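You operate a simulated robot arm through the tools that you are given. There is no shell and no other tool. Be economical: measure what you need, move in short steps, check, and stop when the job is done.

You are at the controls of a simulated robot arm. One attempt, no reset.

JOB
Put the white filter marked "coarse" from the wide grey belt in the red tote and the white filter labelled "carbon" on the brown board.
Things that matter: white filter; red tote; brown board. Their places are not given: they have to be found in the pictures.

Only the result counts: the job must be done as asked and must still hold three seconds after the hand-in. Knocking over, shifting, dropping, spilling or breaking anything else fails it.

ROBOT AND FRAMES
A 7-joint arm with a two-finger parallel gripper, fixed in place. Base frame: the origin is at the foot of the arm, x ahead of it, y to its left, z up; the work surface is at about z = 0. Readings come in mm, rad, newtons and seconds.
With the tool pointing down near the work surface it reaches from about 240 to 620 mm from the base axis. Its first joint turns from -1.152 to 1.152 rad. Payload 2.6 kg.
Tool frame: the origin (TCP) lies between the finger pads and is the grasp point; the fingertips stand 30 mm ahead of it; z points along the fingers, y is the line along which they close. The gripper opens to 94 mm. The fingers are 28 mm wide and 10 mm thick; the gripper's body (50 by 96 mm) begins 55 mm behind the TCP.
Orientation is that of the tool frame in the base frame, as [roll, pitch, yaw] about the fixed x, y, z axes, in that order (R = Rz(yaw) Ry(pitch) Rx(roll)). With the fingers straight down and closing along the base's y, the tool's x points along the base's -x, its y along +y and its z along -z.

CONTROLS
- The arm moves only by the tool move_arm. Its argument "moves" is a list of rows, each an object of numbers (a shift or turn left out is 0, a gripper value left out holds the last): "tx", "ty", "tz": the shift along the base's x, y, z in mm; "rx", "ry", "rz": the turn, a rotation vector about the base's x, y, z in rad. In form: [{"tx": .., "ty": .., "tz": .., "rx": .., "ry": .., "rz": ..}, ...]. A call has 1 to 20 rows; each row shifts and turns the commanded pose from where the row before left it. "claw" is the closure in counts, from 0 (fully open) to 255 (shut), set as the call begins (left out, the last holds). A row lasts 0.2 s, in which the tool goes at most 50 mm and 0.15 rad; a call with a longer step from one row to the next is refused whole, and so is a gripper value outside its range. Where a pose cannot be reached the arm comes as near as it can. A force on the tool above 40 N (or 10 N above the force at the start of the call, whichever is more), or a blocked arm, ends the call early, and 0.2 s more pass. The fingers move at their own pace (about 72 mm/s each) and stop on an object; they squeeze with about 40 N. The grip force told is the motor's: it shows also when the fingers shut on nothing. Time passes only in rows, and 0.2 s behind the last, so rows that do not move let the fingers close. It gives the time, the measured TCP pose, the force on the tool (base axes), the opening and the grip force at its end, in the units of the frame above (readings bear some noise), and new pictures: "show" is both (left out), scene, wrist or none.
- Cameras (640 x 400 px; columns grow to the right, rows downward): "scene" is fixed at [54.7, 456.8, 557.9]; the picture's right is [-0.50, -0.87, 0.00], its down [-0.54, 0.31, -0.78] and it looks along [0.68, -0.39, -0.62] (base axes); focal length 258 px, centre (320, 200). "wrist" rides on the gripper at [-37, 0, -58] in the tool frame; the picture's right is [0.00, -1.00, 0.00], its down [0.97, 0.00, -0.24] and it looks along [0.24, 0.00, 0.97] (tool axes); focal length 218 px, centre (320, 200).
- point_at(camera, pixels): for up to 12 pixels [column, row] of the newest picture of that camera ("zoom" is the newest enlarged one), the place [x, y, z] in the base frame of the surface seen there, good to about 2 mm. No time passes.
- zoom(camera, box): a new picture of the part [left, top, right, bottom] of that camera's present view, enlarged. No time passes.
- hand_in(): hands the job in; it is judged then, once.

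Keep the steps short. Do not move on a guess: measure, check each grasp and each placing, and mend mistakes. In all there are 60 turns and 120 pictures (those below and enlarged ones count). Leave the gripper open and the arm clear of the work at the hand-in unless told otherwise, and finish with a single line.

The tools are called after "Call:" as a command line: name --argument value ..., lists and objects as JSON in quotes. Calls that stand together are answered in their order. move_arm: Moves the arm, as the interface text tells. Its arguments: {"type":"object","properties":{"moves":{"type":"array","items":{"type":"object","properties":{"tx":{"type":"number"},"ty":{"type":"number"},"tz":{"type":"number"},"rx":{"type":"number"},"ry":{"type":"number"},"rz":{"type":"number"}}}},"claw":{"type":"number"},"show":{"type":"string","enum":["both","scene","wrist","none"]}},"required":["moves"]} The other tools are called the same way: point_at (camera, pixels) gives the place of the surface under pixels of a picture; zoom (camera, box) takes an enlarged picture of a part of a camera's view; hand_in () hands the job in.

At the start:

```text
clock: 0.0
position: [387.3, 73.8, 380.2]
tcp_rot: [-3.142, -0.001, -3.141]
ft_force: [0.3, -0.2, 0.0]
gripper_width: 94.1
grasp_force: 0.0
```

scene: 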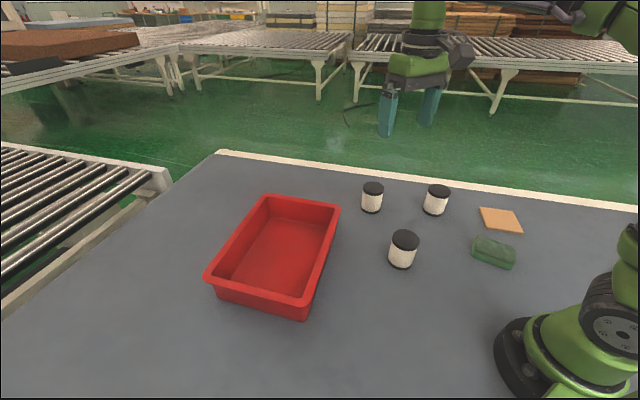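
wrist: 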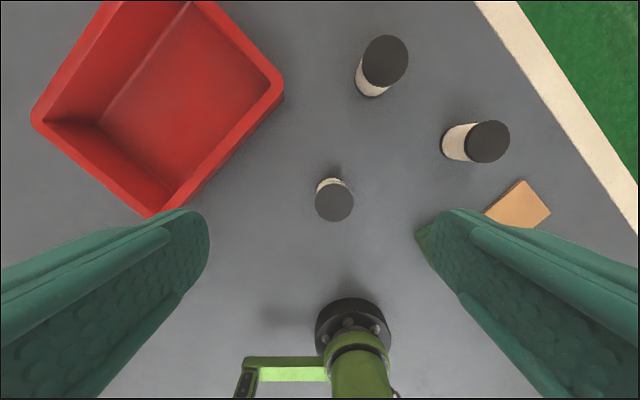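

I see three white cylinders with dark caps, near (372,197), (436,200) and (403,249). The red tote is near (275,255), and a brown board is near (500,220). I'll zoom in to look for labels and measure positions.

Call:
zoom --camera "scene" --box '[340, 165, 540, 290]'

Call:
point_at --camera "scene" --pixels '[[373, 187], [372, 203], [438, 190], [435, 207], [404, 238], [402, 257], [500, 220], [480, 208], [509, 209], [522, 232], [490, 232], [493, 250]]'

Call:
point_at --camera "scene" --pixels '[[265, 197], [339, 207], [305, 305], [207, 275], [275, 255], [280, 235], [260, 280]]'

```text
3.20 times, centred on (440, 228) of scene
```

zoom: 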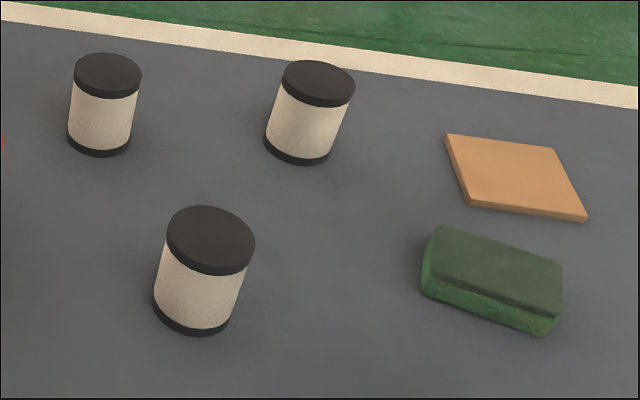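

```text
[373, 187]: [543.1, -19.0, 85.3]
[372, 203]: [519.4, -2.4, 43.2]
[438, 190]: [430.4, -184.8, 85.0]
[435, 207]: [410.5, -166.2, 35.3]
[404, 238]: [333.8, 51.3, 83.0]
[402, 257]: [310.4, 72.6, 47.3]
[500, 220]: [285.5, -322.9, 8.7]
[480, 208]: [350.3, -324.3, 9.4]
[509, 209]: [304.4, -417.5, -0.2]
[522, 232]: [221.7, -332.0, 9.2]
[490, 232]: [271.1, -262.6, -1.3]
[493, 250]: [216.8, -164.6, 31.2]
```

```text
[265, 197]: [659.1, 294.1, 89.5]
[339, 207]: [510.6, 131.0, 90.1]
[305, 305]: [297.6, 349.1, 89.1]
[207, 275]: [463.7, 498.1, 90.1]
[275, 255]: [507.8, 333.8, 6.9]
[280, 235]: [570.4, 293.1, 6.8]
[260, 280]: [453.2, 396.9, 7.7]
```

No labels show from this side. I'll zoom the wrist view to see the other sides.

Call:
zoom --camera "wrist" --box '[300, 20, 540, 240]'

```text
1.82 times, centred on (420, 130) of wrist
```

zoom: 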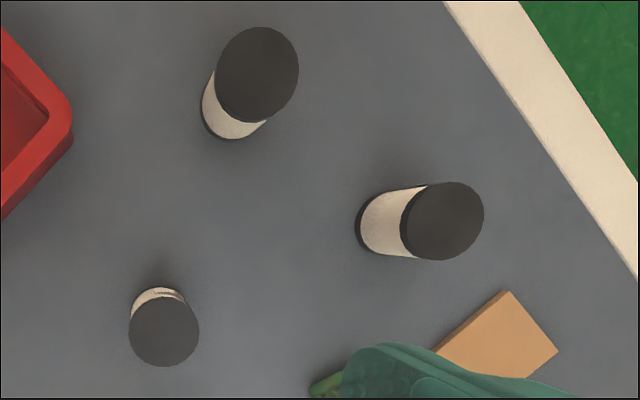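

The labels probably face away, toward +x/-y. I'll move the camera to the far side and tilt it back so it looks toward the base.

Call:
move_arm --moves '[{"tx": 27, "ty": -27, "tz": -10, "ry": 0.12}, {"tx": 27, "ty": -27, "tz": -10, "ry": 0.12}, {"tx": 27, "ty": -27, "tz": -10, "ry": 0.12}, {"tx": 27, "ty": -27, "tz": -10, "ry": 0.12}, {"tx": 27, "ty": -27, "tz": -10, "ry": 0.12}, {}]' --show "wrist"

```text
clock: 1.4
position: [429.7, -11.8, 331.2]
tcp_rot: [3.141, -0.378, 3.141]
ft_force: [0.1, 0.8, -0.4]
gripper_width: 93.8
grasp_force: 0.0
out of reach, approached as far as the arm can: row 3, 4, 5
```

wrist: 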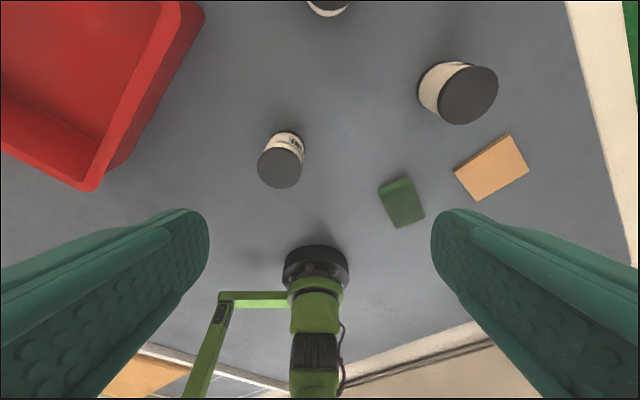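

A label shows on the middle filter at (290,140). The tilt ran out of reach partway. I'll zoom on it.

Call:
zoom --camera "wrist" --box '[250, 120, 330, 190]'

```text
5.71 times, centred on (290, 155) of wrist
```

zoom: 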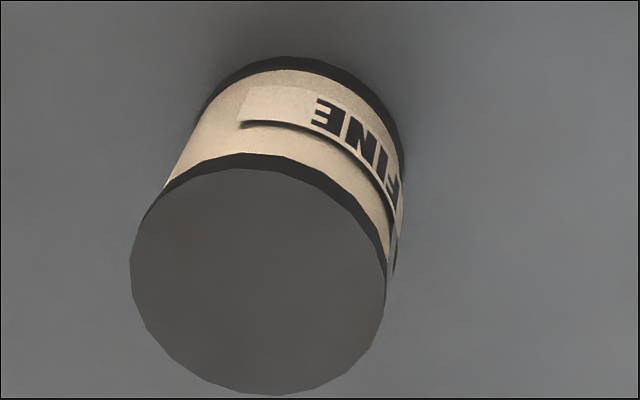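

The middle filter reads FINE, so it is a distractor. Next I'll go vertical, yaw by -45° and view the right filter at about (420,-175) from its outer side.

Call:
move_arm --moves '[{"ry": -0.126}, {"ry": -0.126}, {"ry": -0.126}, {"tx": 12, "ty": -40, "tz": -13, "rz": -0.131}, {"tx": 12, "ty": -40, "tz": -13, "rz": -0.131}, {"tx": 12, "ty": -40, "tz": -13, "rz": -0.131}, {"tx": 12, "ty": -40, "tz": -13, "rz": -0.131}, {"tx": 12, "ty": -40, "tz": -13, "rz": -0.131}, {"tx": 12, "ty": -40, "tz": -13, "rz": -0.131}, {}]' --show "wrist"

```text
clock: 3.6
position: [501.5, -249.4, 256.8]
tcp_rot: [3.14, -0.032, 2.352]
ft_force: [-0.4, 0.6, -0.7]
gripper_width: 94.1
grasp_force: 0.0
```

wrist: 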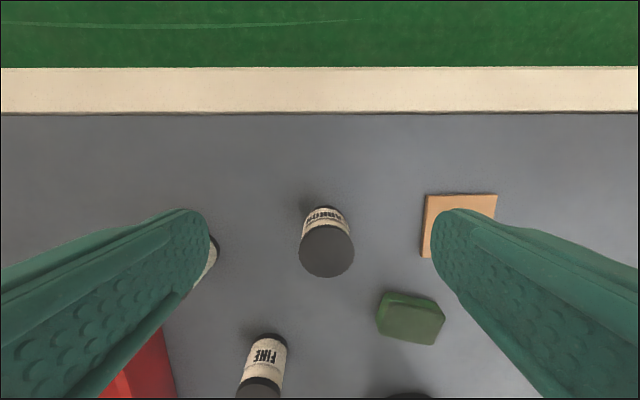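

Call:
zoom --camera "wrist" --box '[280, 195, 370, 285]'

Call:
zoom --camera "wrist" --box '[190, 220, 240, 290]'

Call:
point_at --camera "wrist" --pixels '[[327, 251], [302, 251], [353, 251], [327, 277], [326, 230], [428, 197], [493, 198], [425, 253], [432, 205], [410, 325]]'

```text
4.44 times, centred on (325, 240) of wrist
```

zoom: 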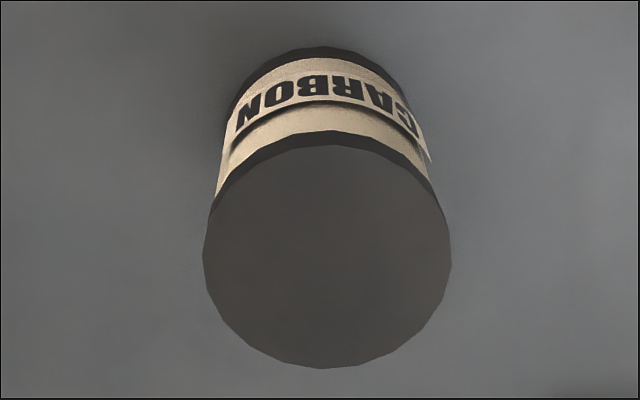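

```text
5.71 times, centred on (215, 255) of wrist
```

zoom: 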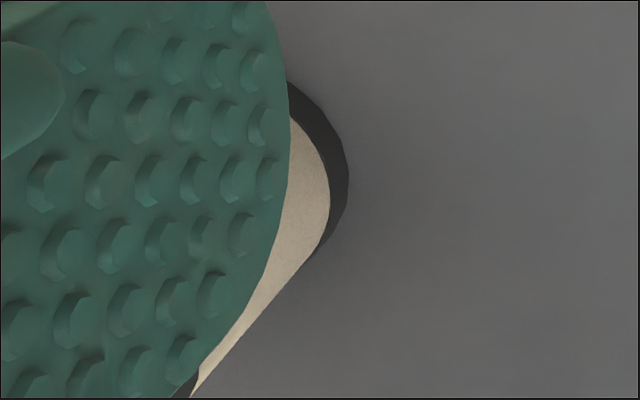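

```text
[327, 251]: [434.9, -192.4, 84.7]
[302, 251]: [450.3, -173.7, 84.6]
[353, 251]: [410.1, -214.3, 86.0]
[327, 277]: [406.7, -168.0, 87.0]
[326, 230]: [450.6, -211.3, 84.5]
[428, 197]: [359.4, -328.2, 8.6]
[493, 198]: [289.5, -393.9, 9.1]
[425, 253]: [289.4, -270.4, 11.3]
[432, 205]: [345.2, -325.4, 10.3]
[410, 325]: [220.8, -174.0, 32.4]
```

The right filter reads CARBON, centred near (429,-191), about 57 mm across and 85 mm tall. The board's centre is near (288,-329), with its top at z≈9. I'll move above CARBON and level the tool.

Call:
move_arm --moves '[{"tx": -24, "ty": 19.5, "tz": -20, "rx": -0.0115, "ry": -0.0115}, {"tx": -24, "ty": 19.5, "tz": -25, "rx": -0.0115, "ry": -0.0115}, {"tx": -24.5, "ty": 19.4, "tz": -25}, {"tz": -17}, {}, {}]' --show "both"

```text
clock: 5.0
position: [430.0, -193.0, 169.7]
tcp_rot: [-3.14, 0.002, 2.357]
ft_force: [0.8, 0.6, 0.8]
gripper_width: 94.2
grasp_force: 0.1
```

scene: 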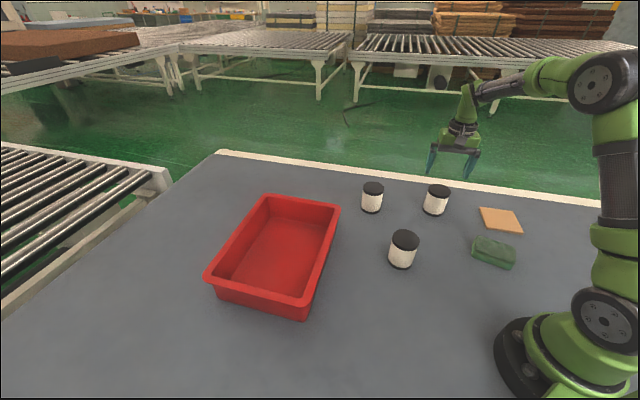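
wrist: 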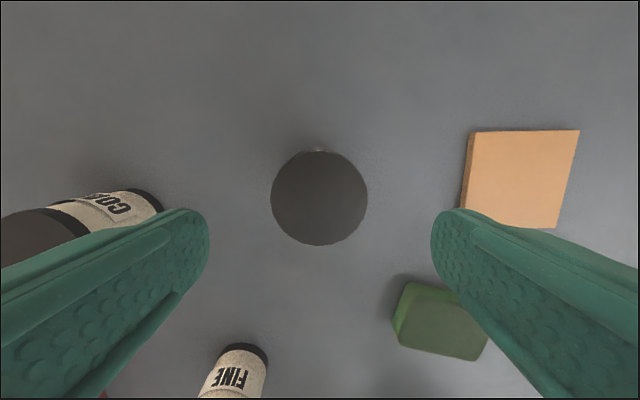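

The far filter shows "COA…", so it is COARSE. I'll refine the CARBON centre from the cap edges at (272..367, 198) and rows 151..245, along with the board corners.

Call:
point_at --camera "wrist" --pixels '[[274, 198], [364, 198], [319, 155], [319, 242], [319, 198], [474, 134], [577, 133], [556, 225], [464, 205]]'

```text
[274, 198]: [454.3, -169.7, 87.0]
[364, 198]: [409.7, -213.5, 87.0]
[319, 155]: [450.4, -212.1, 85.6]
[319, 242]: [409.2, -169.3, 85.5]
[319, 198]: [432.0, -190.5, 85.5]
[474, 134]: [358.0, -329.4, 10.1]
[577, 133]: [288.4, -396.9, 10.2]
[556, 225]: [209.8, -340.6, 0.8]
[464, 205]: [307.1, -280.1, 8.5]
```

The centre is (431,-191). I'll descend to TCP z≈58.

Call:
move_arm --moves '[{"tx": 1, "ty": 1.8, "tz": -25}, {"tz": -30}, {"tz": -30}, {"tz": -25}, {}, {}]' --show "none"

Call:
move_arm --moves '[{}, {}, {}, {}]' --claw 255 --show "wrist"

```text
clock: 6.4
position: [431.5, -189.1, 60.4]
tcp_rot: [3.14, 0.002, 2.355]
ft_force: [-0.6, -0.1, -0.4]
gripper_width: 94.1
grasp_force: 0.0
```

```text
clock: 7.4
position: [431.2, -190.4, 60.2]
tcp_rot: [3.141, 0.0, 2.354]
ft_force: [-0.3, 0.2, 0.1]
gripper_width: 65.4
grasp_force: 39.9
```

wrist: 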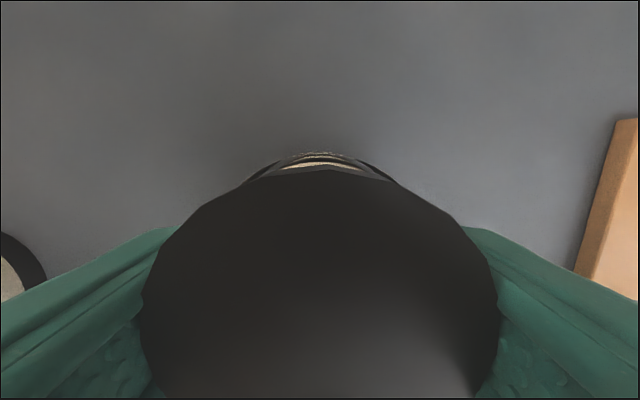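

The grip holds at 65 mm and 40 N. I'll lift and carry it over the board centre at (289,-329.5).

Call:
move_arm --moves '[{"tz": 20}, {"tz": 30}, {"tx": -28.4, "ty": -27.8}, {"tx": -28.4, "ty": -27.8}, {"tx": -28.4, "ty": -27.8}, {"tx": -28.4, "ty": -27.8}, {"tx": -28.4, "ty": -27.8}, {}, {}]' --show "both"

```text
clock: 9.4
position: [287.3, -328.0, 109.3]
tcp_rot: [-3.14, 0.002, 2.355]
ft_force: [-0.1, 0.3, -1.9]
gripper_width: 65.7
grasp_force: 40.1
```

scene: 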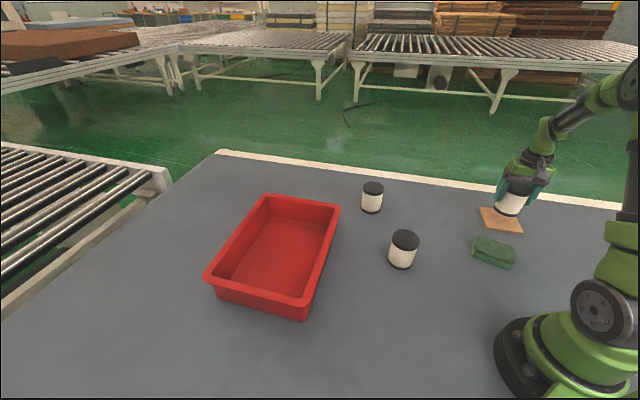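
wrist: 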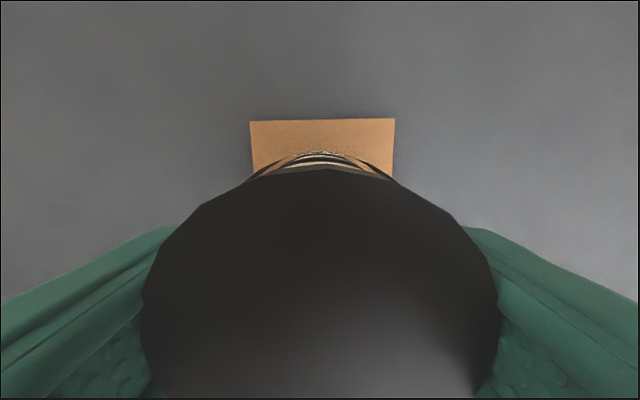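

It is centred over the board. I'll lower it until it touches, at TCP z≈70.

Call:
move_arm --moves '[{"tx": 1, "ty": -1, "tz": -15}, {"tz": -12}, {"tz": -6}, {"tz": -4}, {"tz": -2}, {}]' --show "scene"

```text
clock: 10.8
position: [289.1, -329.3, 69.9]
tcp_rot: [3.141, 0.002, 2.354]
ft_force: [-1.6, 1.4, 4.4]
gripper_width: 65.6
grasp_force: 40.1
```

scene: 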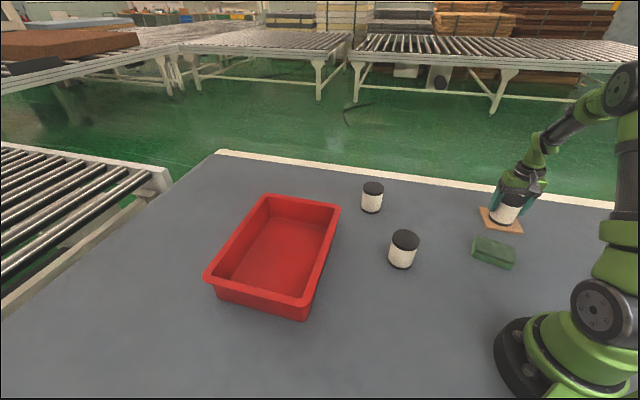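

It has touched the board (Fz 4.4 N). I'll release and rise.

Call:
move_arm --moves '[{}, {}, {}, {}]' --claw 0 --show "none"

Call:
move_arm --moves '[{"tz": 20}, {"tz": 30}, {"tz": 40}, {"tz": 40}, {}]' --show "both"

```text
clock: 11.8
position: [289.0, -328.4, 68.5]
tcp_rot: [3.141, 0.002, 2.355]
ft_force: [0.1, 0.3, -0.2]
gripper_width: 94.0
grasp_force: 0.1
```

```text
clock: 13.0
position: [288.8, -331.1, 202.9]
tcp_rot: [-3.14, 0.003, 2.357]
ft_force: [0.2, -0.3, 0.2]
gripper_width: 94.1
grasp_force: 0.2
```

scene: 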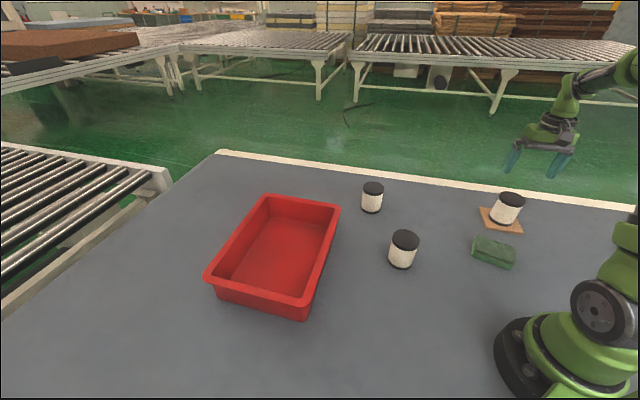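
wrist: 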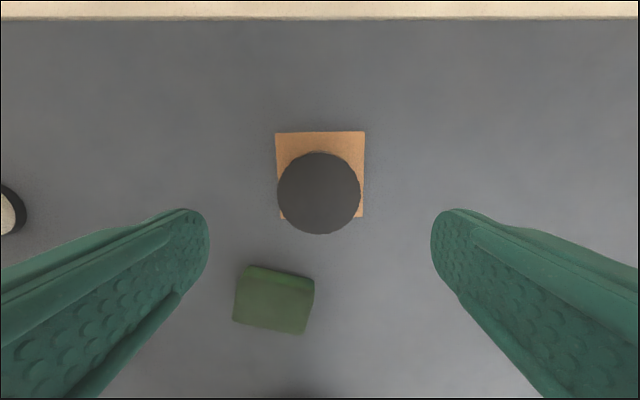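

CARBON stands on the board. Now I'll travel at height to near COARSE.

Call:
move_arm --moves '[{"tx": 26, "ty": 35}, {"tx": 26, "ty": 35}, {"tx": 26, "ty": 35}, {"tx": 26, "ty": 35}, {"tx": 26, "ty": 35}, {"tx": 26, "ty": 35}, {"tx": 26, "ty": 35}, {"tx": 26, "ty": 35}, {"tx": 26, "ty": 35}, {}, {}]' --show "wrist"

```text
clock: 15.4
position: [521.9, -12.2, 202.3]
tcp_rot: [3.141, 0.002, 2.354]
ft_force: [-0.5, -0.3, 0.3]
gripper_width: 94.1
grasp_force: 0.1
```

wrist: 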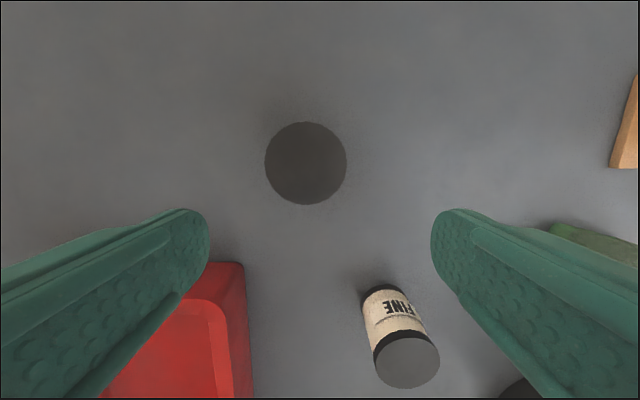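

Call:
point_at --camera "wrist" --pixels '[[267, 163], [344, 163], [305, 125], [305, 202], [305, 163]]'

```text
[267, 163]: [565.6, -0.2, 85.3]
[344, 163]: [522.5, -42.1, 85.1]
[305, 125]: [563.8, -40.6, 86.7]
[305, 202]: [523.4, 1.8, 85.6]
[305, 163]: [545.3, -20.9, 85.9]
```

The COARSE centre is (544,-20). I'll centre over it, then descend.

Call:
move_arm --moves '[{"tx": 22, "ty": -8}, {"tz": -30}, {"tz": -30}, {"tz": -35}, {"tz": -30}, {"tz": -17}, {}, {}]' --show "none"

Call:
move_arm --moves '[{}, {}, {}, {}]' --claw 255 --show "none"

Call:
move_arm --moves '[{"tz": 30}, {"tz": 40}, {"tz": 40}, {"tz": 40}, {}]' --show "both"

```text
clock: 17.2
position: [542.5, -22.2, 56.6]
tcp_rot: [3.141, 0.002, 2.354]
ft_force: [1.0, -0.3, -0.5]
gripper_width: 94.0
grasp_force: 0.0
```

```text
clock: 18.2
position: [544.5, -23.5, 58.4]
tcp_rot: [3.141, 0.002, 2.355]
ft_force: [0.5, 0.4, 0.9]
gripper_width: 65.8
grasp_force: 39.8
```

```text
clock: 19.4
position: [545.0, -22.2, 207.7]
tcp_rot: [3.141, 0.003, 2.354]
ft_force: [0.2, 0.5, -1.4]
gripper_width: 65.9
grasp_force: 40.1
```

scene: 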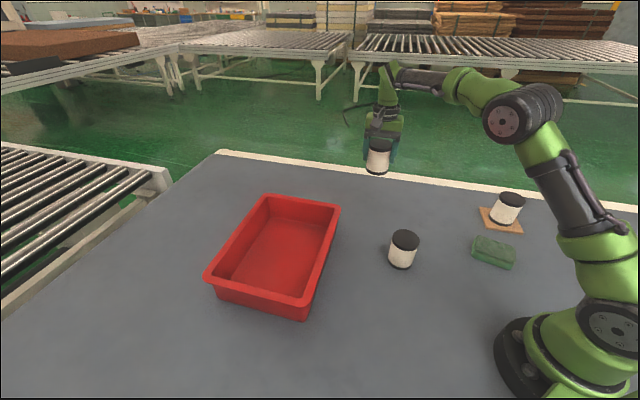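
wrist: 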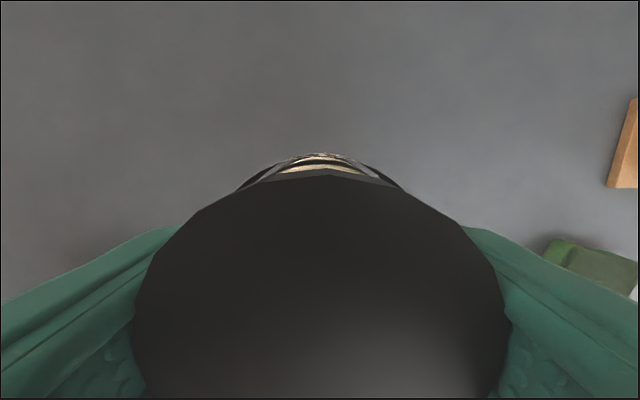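

COARSE is held and lifted clear. I'll carry it to above the tote centre at (480,315).

Call:
move_arm --moves '[{"tx": -7.2, "ty": 37.4}, {"tx": -7.2, "ty": 37.4}, {"tx": -7.2, "ty": 37.4}, {"tx": -7.2, "ty": 37.4}, {"tx": -7.2, "ty": 37.4}, {"tx": -7.2, "ty": 37.4}, {"tx": -7.2, "ty": 37.4}, {"tx": -7.2, "ty": 37.4}, {"tx": -7.2, "ty": 37.4}, {}, {}]' --show "both"

```text
clock: 21.8
position: [482.5, 313.3, 210.1]
tcp_rot: [-3.141, 0.001, 2.355]
ft_force: [0.7, 0.0, -2.0]
gripper_width: 65.8
grasp_force: 40.1
```

scene: 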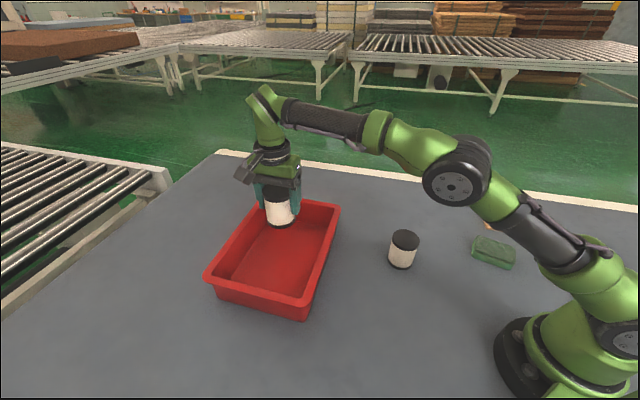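
wrist: 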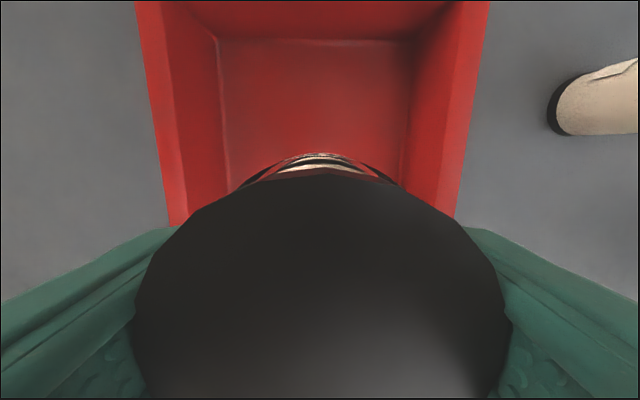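

It is centred between the tote walls. I'll descend to the floor, with TCP at about 65.

Call:
move_arm --moves '[{"tz": -40}, {"tz": -40}, {"tz": -30}, {"tz": -18}, {"tz": -8}, {"tz": -5}, {"tz": -3}, {}, {}]' --show "both"

```text
clock: 23.8
position: [480.0, 315.6, 66.9]
tcp_rot: [3.139, 0.001, 2.353]
ft_force: [-6.6, -2.9, 23.8]
gripper_width: 65.6
grasp_force: 39.8
```

scene: 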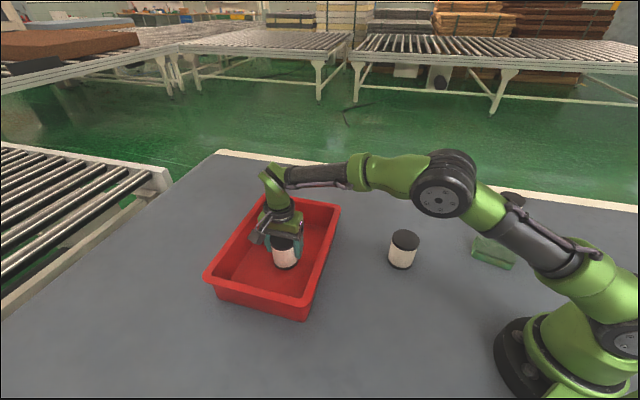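
wrist: 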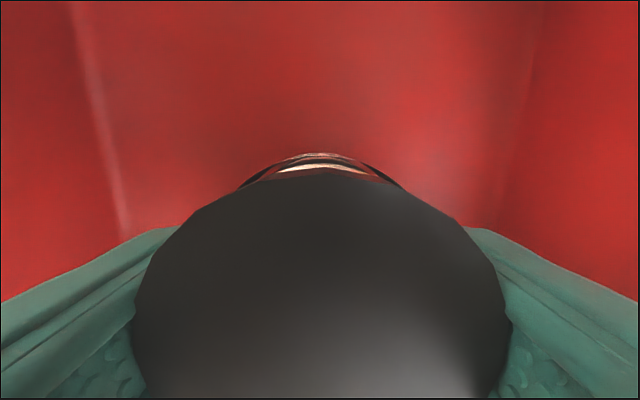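

It rests on the floor, pressing with about 24 N. I'll ease up 2 mm, then open partly to about 80 mm so the fingers stay off the tote walls.

Call:
move_arm --moves '[{"tz": 1.5}, {}]' --show "none"

Call:
move_arm --moves '[{}, {}, {}]' --claw 35 --show "wrist"

```text
clock: 24.4
position: [479.7, 316.0, 64.7]
tcp_rot: [3.138, 0.0, 2.356]
ft_force: [0.7, 2.2, 17.7]
gripper_width: 65.6
grasp_force: 39.7
```

```text
clock: 25.2
position: [479.4, 315.1, 64.7]
tcp_rot: [-3.141, 0.002, 2.355]
ft_force: [-0.5, 0.3, 0.3]
gripper_width: 81.2
grasp_force: 0.0
```

wrist: 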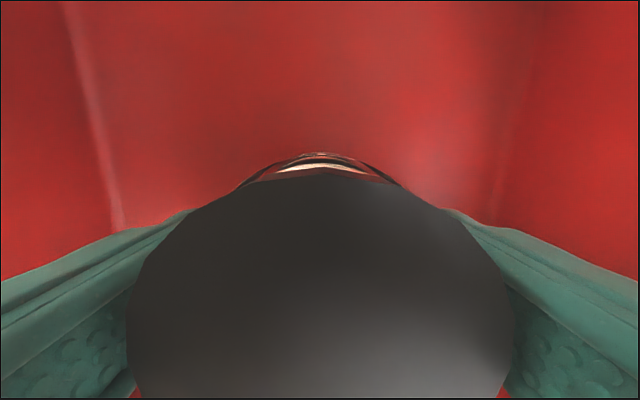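

Released cleanly. I'll rise straight up and then move clear.

Call:
move_arm --moves '[{"tz": 20}, {"tz": 35}, {"tz": 45}, {"tz": 45}, {"tz": 40}, {"tx": -20, "ty": -40, "tz": 15}, {"tx": -20, "ty": -40, "tz": 15}, {"tx": -20, "ty": -40, "tz": 15}, {}, {}]' --show "none"

Call:
move_arm --moves '[{"tx": -5, "ty": -40}, {"tx": -5, "ty": -40}, {}, {}]' --claw 0 --show "both"

```text
clock: 27.4
position: [417.3, 196.5, 295.6]
tcp_rot: [3.141, 0.002, 2.356]
ft_force: [-0.2, -0.2, 0.3]
gripper_width: 81.0
grasp_force: 0.1
```

```text
clock: 28.4
position: [408.8, 115.0, 296.7]
tcp_rot: [-3.141, 0.002, 2.355]
ft_force: [0.8, -0.3, -0.1]
gripper_width: 93.8
grasp_force: 0.0
```

scene: 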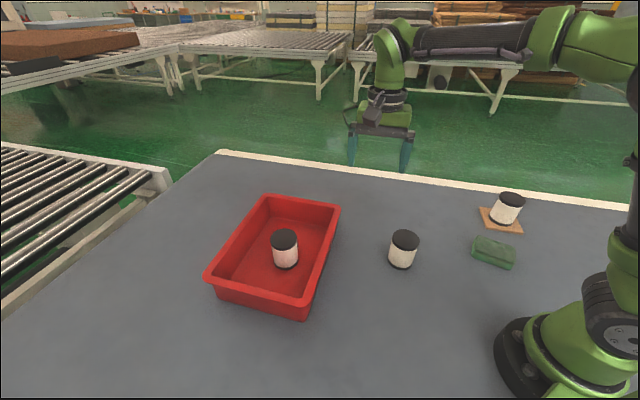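
wrist: 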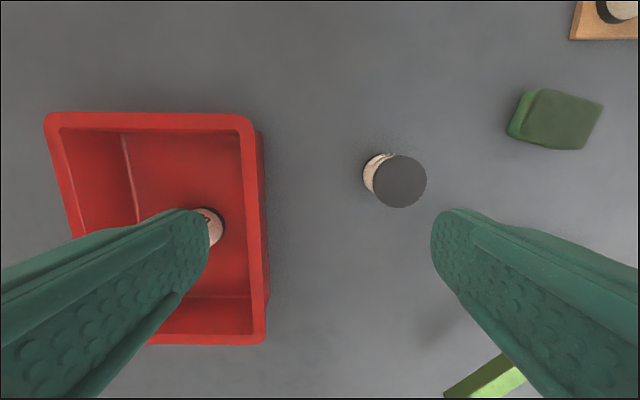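

COARSE stands in the tote and CARBON stands on the board. Nothing else has moved, the gripper is open and the arm is clear, so I'm handing in.

Call:
hand_in

```text
The job is handed in.
```

The "coarse" filter is standing in the red tote and the "carbon" filter is standing on the brown board; the job is handed in.
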